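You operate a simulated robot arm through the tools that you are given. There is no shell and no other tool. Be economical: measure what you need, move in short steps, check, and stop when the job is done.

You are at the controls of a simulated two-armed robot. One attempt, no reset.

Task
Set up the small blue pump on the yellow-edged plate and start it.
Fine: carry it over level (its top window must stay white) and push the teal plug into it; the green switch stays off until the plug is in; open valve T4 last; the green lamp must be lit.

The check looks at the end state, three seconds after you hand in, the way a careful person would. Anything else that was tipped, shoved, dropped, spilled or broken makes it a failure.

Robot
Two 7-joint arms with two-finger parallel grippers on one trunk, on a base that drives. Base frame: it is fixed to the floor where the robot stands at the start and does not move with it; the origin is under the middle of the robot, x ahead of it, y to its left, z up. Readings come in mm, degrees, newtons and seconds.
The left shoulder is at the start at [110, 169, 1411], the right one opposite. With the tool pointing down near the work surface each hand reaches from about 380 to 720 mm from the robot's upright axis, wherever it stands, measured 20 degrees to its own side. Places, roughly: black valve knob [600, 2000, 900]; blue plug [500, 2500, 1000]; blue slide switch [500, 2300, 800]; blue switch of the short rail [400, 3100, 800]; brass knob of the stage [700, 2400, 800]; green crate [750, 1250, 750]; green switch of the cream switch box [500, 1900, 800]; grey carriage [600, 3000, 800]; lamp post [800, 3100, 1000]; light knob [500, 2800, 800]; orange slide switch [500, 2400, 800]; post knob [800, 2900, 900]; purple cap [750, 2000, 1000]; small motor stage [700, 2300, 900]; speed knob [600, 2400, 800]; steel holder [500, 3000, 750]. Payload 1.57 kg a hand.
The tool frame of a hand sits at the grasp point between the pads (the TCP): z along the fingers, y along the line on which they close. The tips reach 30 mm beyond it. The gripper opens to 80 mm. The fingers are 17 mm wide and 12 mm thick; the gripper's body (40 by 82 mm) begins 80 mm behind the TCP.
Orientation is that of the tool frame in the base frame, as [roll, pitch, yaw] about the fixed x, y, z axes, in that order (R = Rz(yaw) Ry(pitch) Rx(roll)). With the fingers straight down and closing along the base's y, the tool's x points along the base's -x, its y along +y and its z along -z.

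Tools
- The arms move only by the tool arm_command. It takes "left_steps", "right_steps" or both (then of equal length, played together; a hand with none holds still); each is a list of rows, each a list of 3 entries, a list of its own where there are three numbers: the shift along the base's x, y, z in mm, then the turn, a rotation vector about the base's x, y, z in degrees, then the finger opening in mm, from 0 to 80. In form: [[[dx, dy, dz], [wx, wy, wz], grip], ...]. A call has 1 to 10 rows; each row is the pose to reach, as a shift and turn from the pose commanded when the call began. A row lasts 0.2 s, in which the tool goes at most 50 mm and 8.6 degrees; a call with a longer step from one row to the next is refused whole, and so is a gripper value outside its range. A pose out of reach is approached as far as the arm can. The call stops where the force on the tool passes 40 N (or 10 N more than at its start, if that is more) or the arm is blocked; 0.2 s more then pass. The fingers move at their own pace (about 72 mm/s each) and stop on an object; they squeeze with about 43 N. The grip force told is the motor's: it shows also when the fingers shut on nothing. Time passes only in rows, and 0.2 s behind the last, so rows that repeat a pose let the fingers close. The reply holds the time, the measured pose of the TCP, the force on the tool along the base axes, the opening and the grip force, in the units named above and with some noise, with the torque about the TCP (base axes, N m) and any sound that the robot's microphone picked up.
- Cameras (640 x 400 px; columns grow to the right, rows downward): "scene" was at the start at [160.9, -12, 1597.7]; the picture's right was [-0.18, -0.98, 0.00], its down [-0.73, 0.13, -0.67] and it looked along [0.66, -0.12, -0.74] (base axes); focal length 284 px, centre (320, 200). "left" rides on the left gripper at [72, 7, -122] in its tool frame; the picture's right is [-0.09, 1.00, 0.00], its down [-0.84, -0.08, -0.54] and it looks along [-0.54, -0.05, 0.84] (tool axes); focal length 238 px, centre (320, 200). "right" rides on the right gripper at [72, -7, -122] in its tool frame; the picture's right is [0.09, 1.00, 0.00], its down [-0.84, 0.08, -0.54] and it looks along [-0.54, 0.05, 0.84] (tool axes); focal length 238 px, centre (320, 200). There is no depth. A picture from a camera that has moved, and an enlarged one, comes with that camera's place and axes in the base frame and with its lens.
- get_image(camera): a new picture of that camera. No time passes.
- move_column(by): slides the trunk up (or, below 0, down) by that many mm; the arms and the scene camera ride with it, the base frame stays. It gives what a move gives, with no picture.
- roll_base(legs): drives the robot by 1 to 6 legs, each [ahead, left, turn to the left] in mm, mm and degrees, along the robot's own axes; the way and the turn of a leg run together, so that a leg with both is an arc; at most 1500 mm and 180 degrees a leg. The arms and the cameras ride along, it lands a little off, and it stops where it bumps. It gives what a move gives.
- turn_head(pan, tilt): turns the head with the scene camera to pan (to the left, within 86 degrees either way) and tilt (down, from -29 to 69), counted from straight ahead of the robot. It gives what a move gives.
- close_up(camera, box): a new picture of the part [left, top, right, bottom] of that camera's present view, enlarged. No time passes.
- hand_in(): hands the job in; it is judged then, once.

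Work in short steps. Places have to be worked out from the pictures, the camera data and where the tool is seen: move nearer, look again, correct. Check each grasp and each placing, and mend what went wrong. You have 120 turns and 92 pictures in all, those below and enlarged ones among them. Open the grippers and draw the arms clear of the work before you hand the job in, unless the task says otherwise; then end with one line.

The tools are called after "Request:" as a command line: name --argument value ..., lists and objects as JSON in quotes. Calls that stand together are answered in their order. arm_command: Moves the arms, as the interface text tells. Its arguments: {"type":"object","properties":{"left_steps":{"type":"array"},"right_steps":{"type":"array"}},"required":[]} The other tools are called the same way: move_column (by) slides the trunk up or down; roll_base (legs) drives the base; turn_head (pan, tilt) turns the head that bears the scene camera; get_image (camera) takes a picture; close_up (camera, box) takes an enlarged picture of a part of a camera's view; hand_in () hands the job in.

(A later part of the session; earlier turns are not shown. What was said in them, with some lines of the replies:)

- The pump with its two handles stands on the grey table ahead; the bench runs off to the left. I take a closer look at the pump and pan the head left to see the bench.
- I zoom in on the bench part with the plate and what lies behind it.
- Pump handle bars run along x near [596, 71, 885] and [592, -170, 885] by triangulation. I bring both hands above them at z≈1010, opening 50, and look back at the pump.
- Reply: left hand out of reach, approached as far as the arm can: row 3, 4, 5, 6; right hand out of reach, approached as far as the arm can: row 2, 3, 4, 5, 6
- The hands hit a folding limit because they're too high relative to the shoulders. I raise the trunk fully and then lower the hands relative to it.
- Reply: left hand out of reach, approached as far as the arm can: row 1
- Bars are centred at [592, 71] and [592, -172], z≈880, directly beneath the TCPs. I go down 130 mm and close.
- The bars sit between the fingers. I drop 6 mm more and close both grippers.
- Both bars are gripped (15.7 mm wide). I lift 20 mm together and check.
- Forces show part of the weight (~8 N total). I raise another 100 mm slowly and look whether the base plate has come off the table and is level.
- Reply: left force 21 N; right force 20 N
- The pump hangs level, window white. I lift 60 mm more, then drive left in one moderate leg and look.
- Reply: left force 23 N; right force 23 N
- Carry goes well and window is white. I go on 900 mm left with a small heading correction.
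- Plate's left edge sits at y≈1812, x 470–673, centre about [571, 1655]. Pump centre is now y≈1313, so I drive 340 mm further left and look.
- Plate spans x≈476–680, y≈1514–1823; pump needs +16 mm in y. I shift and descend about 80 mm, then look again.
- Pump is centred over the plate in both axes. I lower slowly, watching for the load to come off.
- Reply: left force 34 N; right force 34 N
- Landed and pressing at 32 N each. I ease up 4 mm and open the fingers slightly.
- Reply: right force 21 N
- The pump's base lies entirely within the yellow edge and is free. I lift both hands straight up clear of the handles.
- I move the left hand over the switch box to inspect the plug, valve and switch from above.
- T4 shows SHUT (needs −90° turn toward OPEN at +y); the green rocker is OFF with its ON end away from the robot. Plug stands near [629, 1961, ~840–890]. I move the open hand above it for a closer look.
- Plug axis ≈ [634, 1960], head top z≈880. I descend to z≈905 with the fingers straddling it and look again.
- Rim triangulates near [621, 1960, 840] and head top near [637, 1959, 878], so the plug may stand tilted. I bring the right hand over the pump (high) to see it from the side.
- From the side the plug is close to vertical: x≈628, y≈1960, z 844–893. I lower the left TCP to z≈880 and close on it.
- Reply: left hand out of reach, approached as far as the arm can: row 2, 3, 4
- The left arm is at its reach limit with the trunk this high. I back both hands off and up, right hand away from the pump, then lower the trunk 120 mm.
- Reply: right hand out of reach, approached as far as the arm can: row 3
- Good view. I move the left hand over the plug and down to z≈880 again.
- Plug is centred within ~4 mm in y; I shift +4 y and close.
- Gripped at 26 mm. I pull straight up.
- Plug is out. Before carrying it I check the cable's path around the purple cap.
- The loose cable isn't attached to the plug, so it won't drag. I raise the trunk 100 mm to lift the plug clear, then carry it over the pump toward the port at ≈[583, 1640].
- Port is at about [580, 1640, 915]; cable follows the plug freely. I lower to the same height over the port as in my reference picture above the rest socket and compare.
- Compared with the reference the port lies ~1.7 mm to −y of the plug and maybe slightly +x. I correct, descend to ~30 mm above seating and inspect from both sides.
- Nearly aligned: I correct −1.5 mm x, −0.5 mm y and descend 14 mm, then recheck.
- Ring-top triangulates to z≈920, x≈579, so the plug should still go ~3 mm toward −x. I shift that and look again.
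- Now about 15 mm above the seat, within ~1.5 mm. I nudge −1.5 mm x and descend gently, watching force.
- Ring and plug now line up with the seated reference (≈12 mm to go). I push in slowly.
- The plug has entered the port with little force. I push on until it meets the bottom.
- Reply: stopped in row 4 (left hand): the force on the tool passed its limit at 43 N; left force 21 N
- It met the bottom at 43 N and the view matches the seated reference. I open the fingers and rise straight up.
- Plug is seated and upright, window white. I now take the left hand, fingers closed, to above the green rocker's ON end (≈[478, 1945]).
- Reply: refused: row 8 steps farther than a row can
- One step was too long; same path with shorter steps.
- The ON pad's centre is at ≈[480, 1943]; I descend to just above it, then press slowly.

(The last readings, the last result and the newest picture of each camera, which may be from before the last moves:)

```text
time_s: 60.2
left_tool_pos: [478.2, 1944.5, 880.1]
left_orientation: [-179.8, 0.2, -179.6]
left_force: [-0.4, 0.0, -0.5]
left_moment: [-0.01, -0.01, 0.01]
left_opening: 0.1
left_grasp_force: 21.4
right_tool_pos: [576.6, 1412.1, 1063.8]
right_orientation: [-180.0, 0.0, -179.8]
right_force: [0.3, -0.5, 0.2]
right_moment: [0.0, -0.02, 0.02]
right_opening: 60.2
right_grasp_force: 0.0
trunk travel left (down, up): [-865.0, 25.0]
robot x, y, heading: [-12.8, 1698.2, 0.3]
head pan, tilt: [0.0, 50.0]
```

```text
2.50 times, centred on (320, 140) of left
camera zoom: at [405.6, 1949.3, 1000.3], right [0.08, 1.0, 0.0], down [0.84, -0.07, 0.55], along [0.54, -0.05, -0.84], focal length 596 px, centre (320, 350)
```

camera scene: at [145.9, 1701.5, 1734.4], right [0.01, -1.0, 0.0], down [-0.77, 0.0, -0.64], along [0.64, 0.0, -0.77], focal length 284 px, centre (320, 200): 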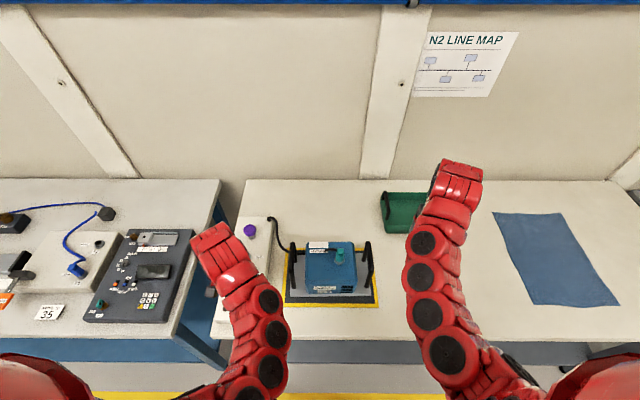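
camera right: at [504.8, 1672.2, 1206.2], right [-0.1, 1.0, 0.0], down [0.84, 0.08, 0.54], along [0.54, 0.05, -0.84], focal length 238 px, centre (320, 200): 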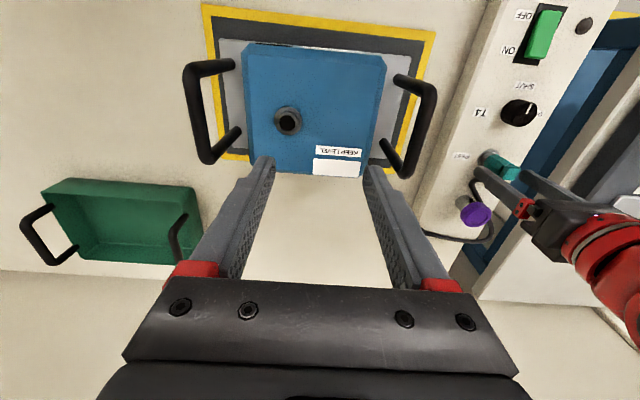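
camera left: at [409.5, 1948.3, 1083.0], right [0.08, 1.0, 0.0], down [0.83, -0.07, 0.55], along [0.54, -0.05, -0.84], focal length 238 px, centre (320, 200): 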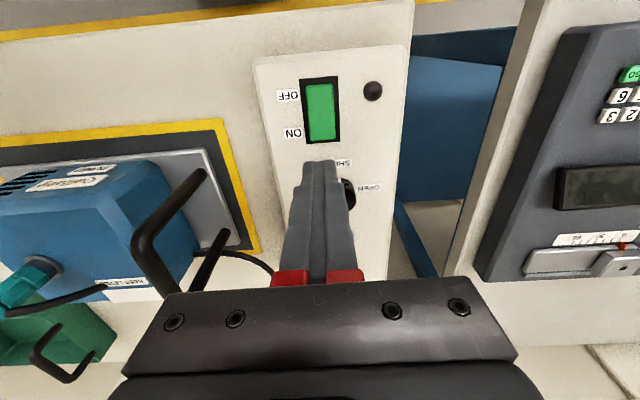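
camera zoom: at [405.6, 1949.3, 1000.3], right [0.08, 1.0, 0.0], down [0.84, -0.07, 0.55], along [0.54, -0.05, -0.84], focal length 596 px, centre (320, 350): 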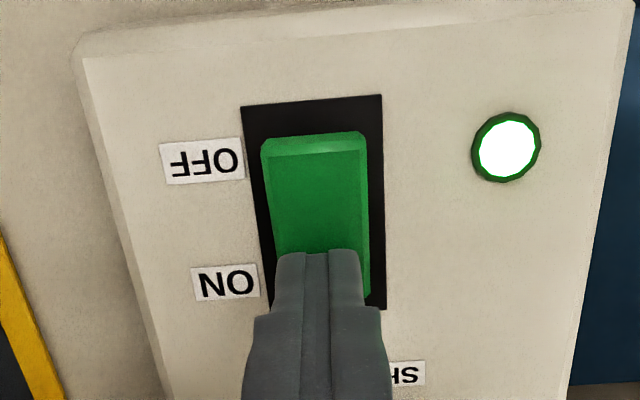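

The rocker flipped and the lamp lights up. I rise and move over the T4 knob (≈[554, 1960]) with open fingers.

Request:
arm_command --left_steps '[[[0, 0, 30], [0, 0, 0], 0], [[0, 0, 70], [0, 0, 0], 0], [[30, 6, 75], [0, 0, 0], 30], [[75, 16, 75], [0, 0, 0], 56], [[75, 16, 75], [0, 0, 0], 56]]'

Request:
get_image --camera "left"

Request:
close_up --camera "scene" --box '[200, 200, 300, 320]'

```text
time_s: 61.4
left_tool_pos: [552.9, 1959.5, 951.7]
left_orientation: [-179.8, 0.3, -179.5]
left_force: [-0.4, -1.1, -0.6]
left_moment: [0.0, 0.0, -0.01]
left_opening: 55.9
left_grasp_force: 0.0
right_tool_pos: [575.7, 1411.5, 1064.9]
right_orientation: [180.0, 0.0, -179.9]
right_force: [-0.6, 0.0, 0.4]
right_moment: [0.01, -0.02, 0.01]
right_opening: 59.9
right_grasp_force: 0.1
trunk travel left (down, up): [-865.0, 25.0]
robot x, y, heading: [-12.7, 1697.1, 0.4]
head pan, tilt: [0.0, 50.0]
```

```text
24 pictures are left
camera left: at [480.3, 1965.5, 1073.4], right [0.08, 1.0, 0.0], down [0.83, -0.07, 0.55], along [0.54, -0.05, -0.84], focal length 238 px, centre (320, 200)
```

left: 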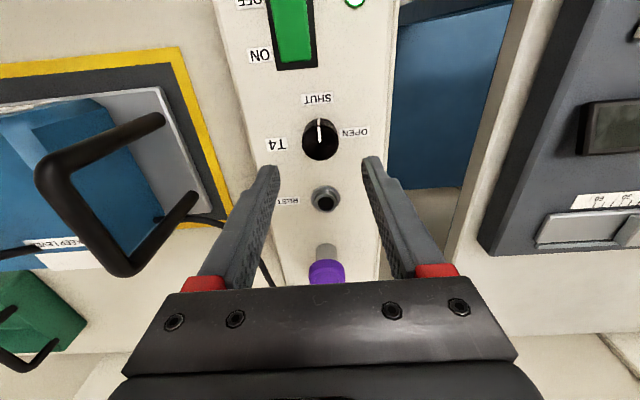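

```text
3.33 times, centred on (250, 260) of scene
camera zoom: at [144.9, 1700.3, 1734.5], right [0.01, -1.0, 0.0], down [-0.77, 0.0, -0.64], along [0.64, 0.0, -0.77], focal length 948 px, centre (553, 0)
```

zoom: 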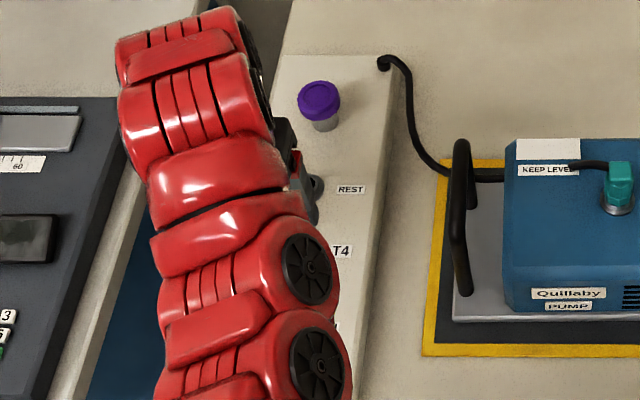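

Knob centre ≈[550, 1959], ~33 mm wide. I descend around it and check before gripping.

Request:
arm_command --left_steps '[[[-3, 0, -30], [0, 0, 0], 56], [[-3, 0, -55], [0, 0, 0], 56], [[-3, 0, -68], [0, 0, 0], 56], [[-3, 0, -74], [0, 0, 0], 56], [[-3, 0, -74], [0, 0, 0], 46]]'

Request:
close_up --camera "left" --box '[220, 100, 420, 260]'

```text
time_s: 62.6
left_tool_pos: [546.5, 1961.7, 881.2]
left_orientation: [-179.8, 0.2, -179.5]
left_force: [0.4, 0.7, 0.4]
left_moment: [-0.02, -0.01, -0.07]
left_opening: 45.8
left_grasp_force: 0.1
right_tool_pos: [576.9, 1412.3, 1064.7]
right_orientation: [-179.9, -0.1, -179.6]
right_force: [0.2, -0.1, -0.1]
right_moment: [-0.01, -0.01, 0.02]
right_opening: 60.2
right_grasp_force: 0.1
trunk travel left (down, up): [-865.0, 25.0]
robot x, y, heading: [-16.5, 1699.8, 0.1]
head pan, tilt: [0.0, 50.0]
```

```text
2.50 times, centred on (320, 180) of left
camera zoom: at [474.7, 1966.8, 1001.8], right [0.08, 1.0, 0.0], down [0.83, -0.07, 0.55], along [0.54, -0.05, -0.84], focal length 596 px, centre (320, 250)
```

zoom: 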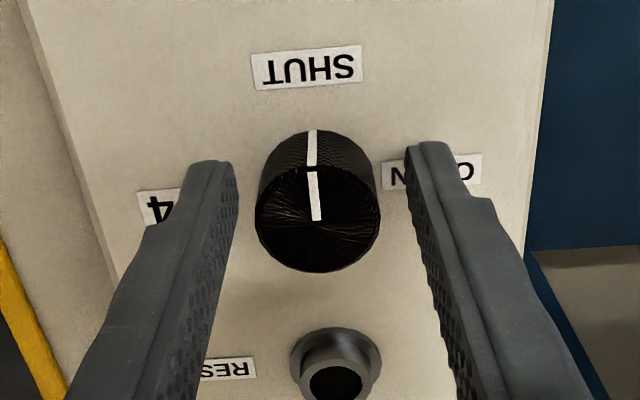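

Knob is ~3 mm toward +x of the TCP, otherwise centred. I shift and grip it.

Request:
arm_command --left_steps '[[[3.5, -0.5, 0], [0, 0, 0], 46], [[3.5, -0.5, 0], [0, 0, 0], 20], [[3.5, -0.5, 0], [0, 0, 0], 20], [[3.5, -0.5, 0], [0, 0, 0], 20]]'

Request:
arm_command --left_steps '[[[0, 0, 0], [0, 0, -8], 20], [[0, 0, 0], [0, 0, -16], 20], [[0, 0, 0], [0, 0, -24], 20], [[0, 0, 0], [0, 0, -32], 20], [[0, 0, 0], [0, 0, -40], 20], [[0, 0, 0], [0, 0, -45], 20]]'

Request:
close_up --camera "left" --box '[220, 100, 420, 260]'

```text
time_s: 63.6
left_tool_pos: [549.6, 1959.7, 879.5]
left_orientation: [-179.8, 0.3, -179.7]
left_force: [-2.7, -8.8, -6.5]
left_moment: [0.23, -0.3, -0.06]
left_opening: 33.8
left_grasp_force: 41.3
right_tool_pos: [576.9, 1410.3, 1063.3]
right_orientation: [180.0, -0.2, -179.8]
right_force: [0.2, 0.3, -0.1]
right_moment: [0.03, 0.02, 0.0]
right_opening: 60.2
right_grasp_force: 0.1
trunk travel left (down, up): [-865.0, 25.0]
robot x, y, heading: [-14.6, 1700.2, 0.3]
head pan, tilt: [0.0, 50.0]
```

```text
time_s: 65.0
left_tool_pos: [551.3, 1962.8, 879.7]
left_orientation: [-179.8, 0.1, 135.6]
left_force: [-5.8, 10.9, -10.6]
left_moment: [1.32, 0.69, -0.01]
left_opening: 33.5
left_grasp_force: 41.0
right_tool_pos: [577.2, 1414.1, 1064.4]
right_orientation: [-179.9, -0.2, -179.7]
right_force: [0.7, 0.2, 1.0]
right_moment: [0.02, 0.03, 0.02]
right_opening: 60.2
right_grasp_force: 0.0
trunk travel left (down, up): [-865.0, 25.0]
robot x, y, heading: [-13.0, 1698.4, 0.3]
head pan, tilt: [0.0, 50.0]
```

```text
2.50 times, centred on (320, 180) of left
camera zoom: at [505.6, 2017.6, 1000.6], right [0.76, 0.65, 0.0], down [0.54, -0.64, 0.54], along [0.35, -0.42, -0.84], focal length 596 px, centre (320, 250)
```

zoom: 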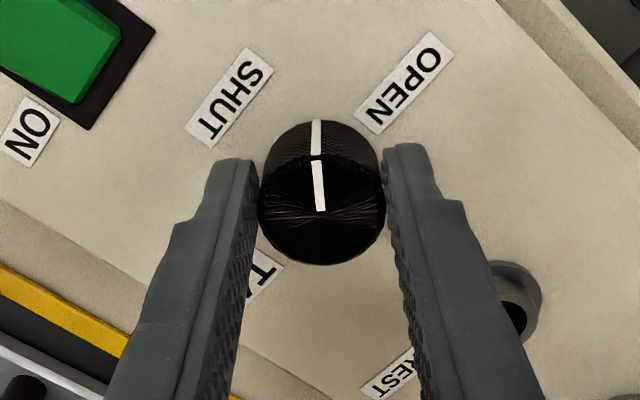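

The knob follows (45° so far). I turn the remaining 45°.

Request:
arm_command --left_steps '[[[0, -1, 0], [0, 0, -8], 20], [[0, -1, 0], [0, 0, -16], 20], [[0, -1, 0], [0, 0, -24], 20], [[0, -1, 0], [0, 0, -32], 20], [[0, -1, 0], [0, 0, -40], 20], [[0, -1, 0], [0, 0, -46], 20], [[0, -1, 0], [0, 0, -46], 20]]'

Request:
close_up --camera "left" --box '[220, 100, 420, 260]'

```text
time_s: 66.6
left_tool_pos: [554.4, 1963.8, 879.9]
left_orientation: [-180.0, 0.0, 89.4]
left_force: [16.2, 31.4, 4.1]
left_moment: [0.78, -0.7, 0.23]
left_opening: 33.6
left_grasp_force: 41.4
right_tool_pos: [579.0, 1415.5, 1065.0]
right_orientation: [-179.7, -0.1, -179.7]
right_force: [-0.1, 0.2, 0.7]
right_moment: [0.02, 0.02, 0.0]
right_opening: 59.7
right_grasp_force: 0.1
trunk travel left (down, up): [-865.0, 25.0]
robot x, y, heading: [-12.8, 1697.2, 0.3]
head pan, tilt: [0.0, 50.0]
```

```text
2.50 times, centred on (320, 180) of left
camera zoom: at [562.5, 2035.0, 1000.9], right [0.99, -0.1, 0.0], down [-0.08, -0.84, 0.54], along [-0.05, -0.54, -0.84], focal length 596 px, centre (320, 250)
```

zoom: 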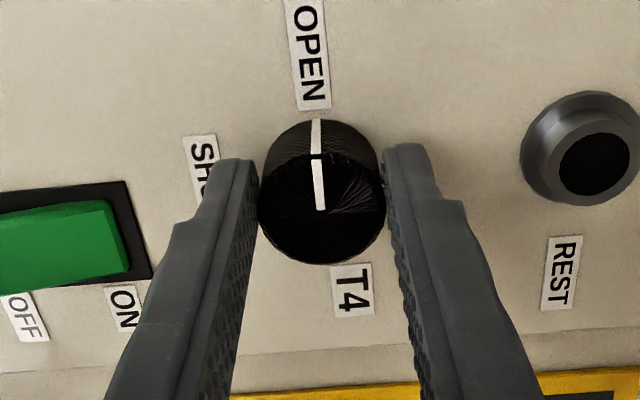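

Pointer is on OPEN. I relieve the side load, open the fingers and rise.

Request:
arm_command --left_steps '[[[-1, 1.5, 0], [0, 0, 0], 20], [[-1, 1.5, 0], [0, 0, 0], 40], [[-1, 1.5, 0], [0, 0, 0], 48], [[-1, 1.5, 0], [0, 0, 0], 48], [[-1, 1.5, 25], [0, 0, 0], 48], [[-1, 1.5, 65], [0, 0, 0], 48], [[-1, 1.5, 110], [0, 0, 0], 48], [[-1, 1.5, 140], [0, 0, 0], 48], [[-1, 1.5, 140], [0, 0, 0], 48]]'

Request:
get_image --camera "left"

```text
time_s: 68.6
left_tool_pos: [552.9, 1963.6, 1018.9]
left_orientation: [-179.9, 0.2, 89.5]
left_force: [0.6, 1.1, -0.5]
left_moment: [0.0, -0.02, 0.03]
left_opening: 48.2
left_grasp_force: 0.1
right_tool_pos: [576.5, 1412.0, 1063.9]
right_orientation: [-179.9, -0.1, -179.8]
right_force: [0.8, 0.7, 0.0]
right_moment: [-0.03, -0.01, 0.0]
right_opening: 60.0
right_grasp_force: 0.0
trunk travel left (down, up): [-865.0, 25.0]
robot x, y, heading: [-14.4, 1700.1, 0.6]
head pan, tilt: [0.0, 50.0]
```

```text
19 pictures are left
camera left: at [561.0, 2034.4, 1139.4], right [0.99, -0.1, 0.0], down [-0.08, -0.83, 0.55], along [-0.06, -0.54, -0.84], focal length 238 px, centre (320, 200)
```

left: 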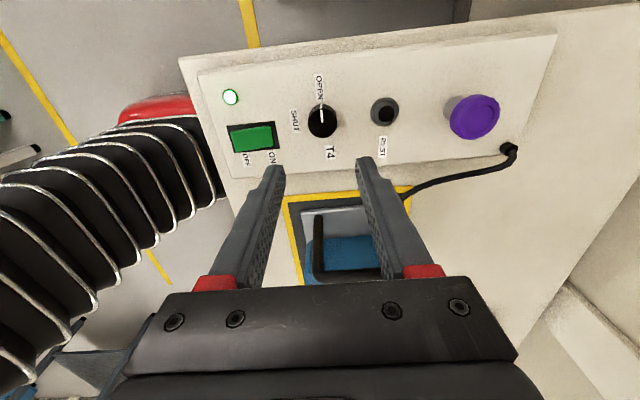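

Lamp is lit, T4 open, cap undisturbed. I turn the left hand back, then back the robot off and take a final look.

Request:
arm_command --left_steps '[[[0, 0, 10], [0, 0, 8], 48], [[0, 0, 15], [0, 0, 16], 48], [[0, 0, 15], [0, 0, 24], 48], [[0, 0, 15], [0, 0, 32], 48], [[0, 0, 15], [0, 0, 40], 48], [[0, 0, 15], [0, 0, 48], 48], [[0, 0, 15], [0, 0, 56], 48], [[0, 0, 15], [0, 0, 64], 48], [[0, 0, 15], [0, 0, 72], 48], [[0, 0, 15], [0, 0, 80], 48]]'

Request:
roll_base --legs '[[-250, 0, 0]]'

Request:
turn_head --pan 0 --tilt 42

Request:
get_image --camera "scene"

Request:
close_up --camera "scene" --box '[200, 170, 440, 320]'

```text
time_s: 70.8
left_tool_pos: [551.3, 1961.0, 1035.2]
left_orientation: [-179.9, 0.3, 169.6]
left_force: [0.5, -0.2, 0.1]
left_moment: [-0.02, 0.04, -0.02]
left_opening: 47.8
left_grasp_force: 0.1
right_tool_pos: [577.5, 1412.2, 1064.3]
right_orientation: [-179.9, 0.0, -179.7]
right_force: [-0.3, -0.8, -0.6]
right_moment: [0.02, 0.0, 0.0]
right_opening: 60.1
right_grasp_force: 0.0
trunk travel left (down, up): [-865.0, 25.0]
robot x, y, heading: [-14.9, 1701.7, 0.5]
head pan, tilt: [0.0, 50.0]
```

```text
time_s: 72.6
left_tool_pos: [302.5, 1960.6, 1034.0]
left_orientation: [-179.9, 0.2, 169.7]
left_force: [-0.8, 0.9, -0.2]
left_moment: [0.01, 0.01, -0.01]
left_opening: 47.6
left_grasp_force: 0.0
right_tool_pos: [329.5, 1411.8, 1063.9]
right_orientation: [-179.8, 0.0, -179.5]
right_force: [0.5, -0.1, -0.2]
right_moment: [0.03, -0.02, -0.04]
right_opening: 59.8
right_grasp_force: 0.1
trunk travel left (down, up): [-865.0, 25.0]
robot x, y, heading: [-267.9, 1695.5, 0.4]
head pan, tilt: [0.0, 50.0]
```

```text
time_s: 73.3
left_tool_pos: [300.8, 1960.9, 1035.1]
left_orientation: [-179.9, 0.3, 169.8]
left_force: [0.2, -0.8, 0.3]
left_moment: [0.0, 0.0, 0.0]
left_opening: 47.9
left_grasp_force: 0.2
right_tool_pos: [327.5, 1412.8, 1064.7]
right_orientation: [180.0, 0.0, -179.5]
right_force: [-1.6, 0.2, 0.4]
right_moment: [0.0, -0.02, -0.02]
right_opening: 59.8
right_grasp_force: 0.1
trunk travel left (down, up): [-865.0, 25.0]
robot x, y, heading: [-265.8, 1697.3, 0.6]
head pan, tilt: [0.0, 42.0]
```

```text
18 pictures are left
camera scene: at [-98.4, 1700.3, 1745.7], right [0.01, -1.0, 0.0], down [-0.67, -0.01, -0.74], along [0.74, 0.01, -0.67], focal length 284 px, centre (320, 200)
```

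scene: 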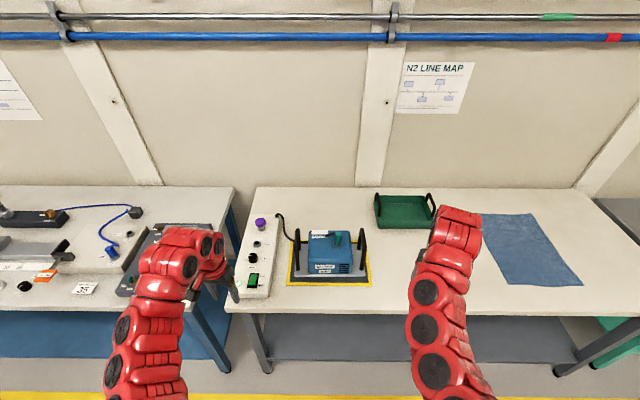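

```text
2.67 times, centred on (320, 245) of scene
camera zoom: at [-98.4, 1700.3, 1745.7], right [0.01, -1.0, 0.0], down [-0.67, -0.01, -0.74], along [0.74, 0.01, -0.67], focal length 758 px, centre (320, 80)
```

zoom: 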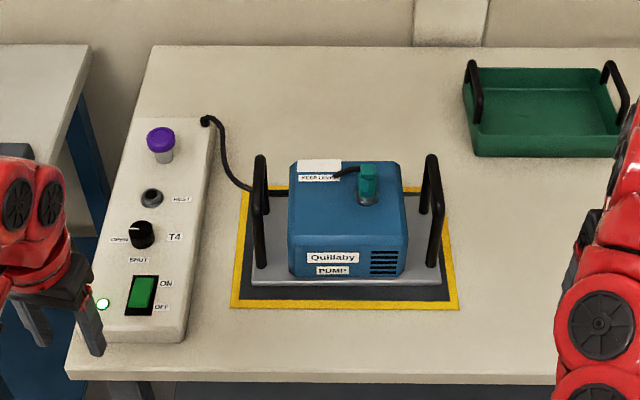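

All looks right; one last enlarged check of plug, knob and lamp.

Request:
close_up --camera "scene" --box '[230, 210, 350, 300]'

```text
4.44 times, centred on (290, 255) of scene
camera zoom: at [-98.4, 1700.3, 1745.7], right [0.01, -1.0, 0.0], down [-0.67, -0.01, -0.74], along [0.74, 0.01, -0.67], focal length 1264 px, centre (453, -44)
```

zoom: 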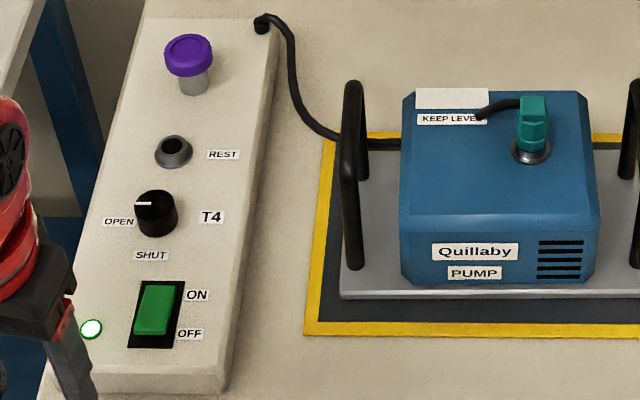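

Pump is on the plate, window white, plug in, switch ON, T4 at OPEN and lamp lit, with the hands clear. I hand in.

Request:
hand_in

```text
The job is handed in.
```

The blue pump stands on the yellow-edged plate with its window white, the teal plug pushed in, the green switch turned on after that, T4 opened last, and the green lamp lit.
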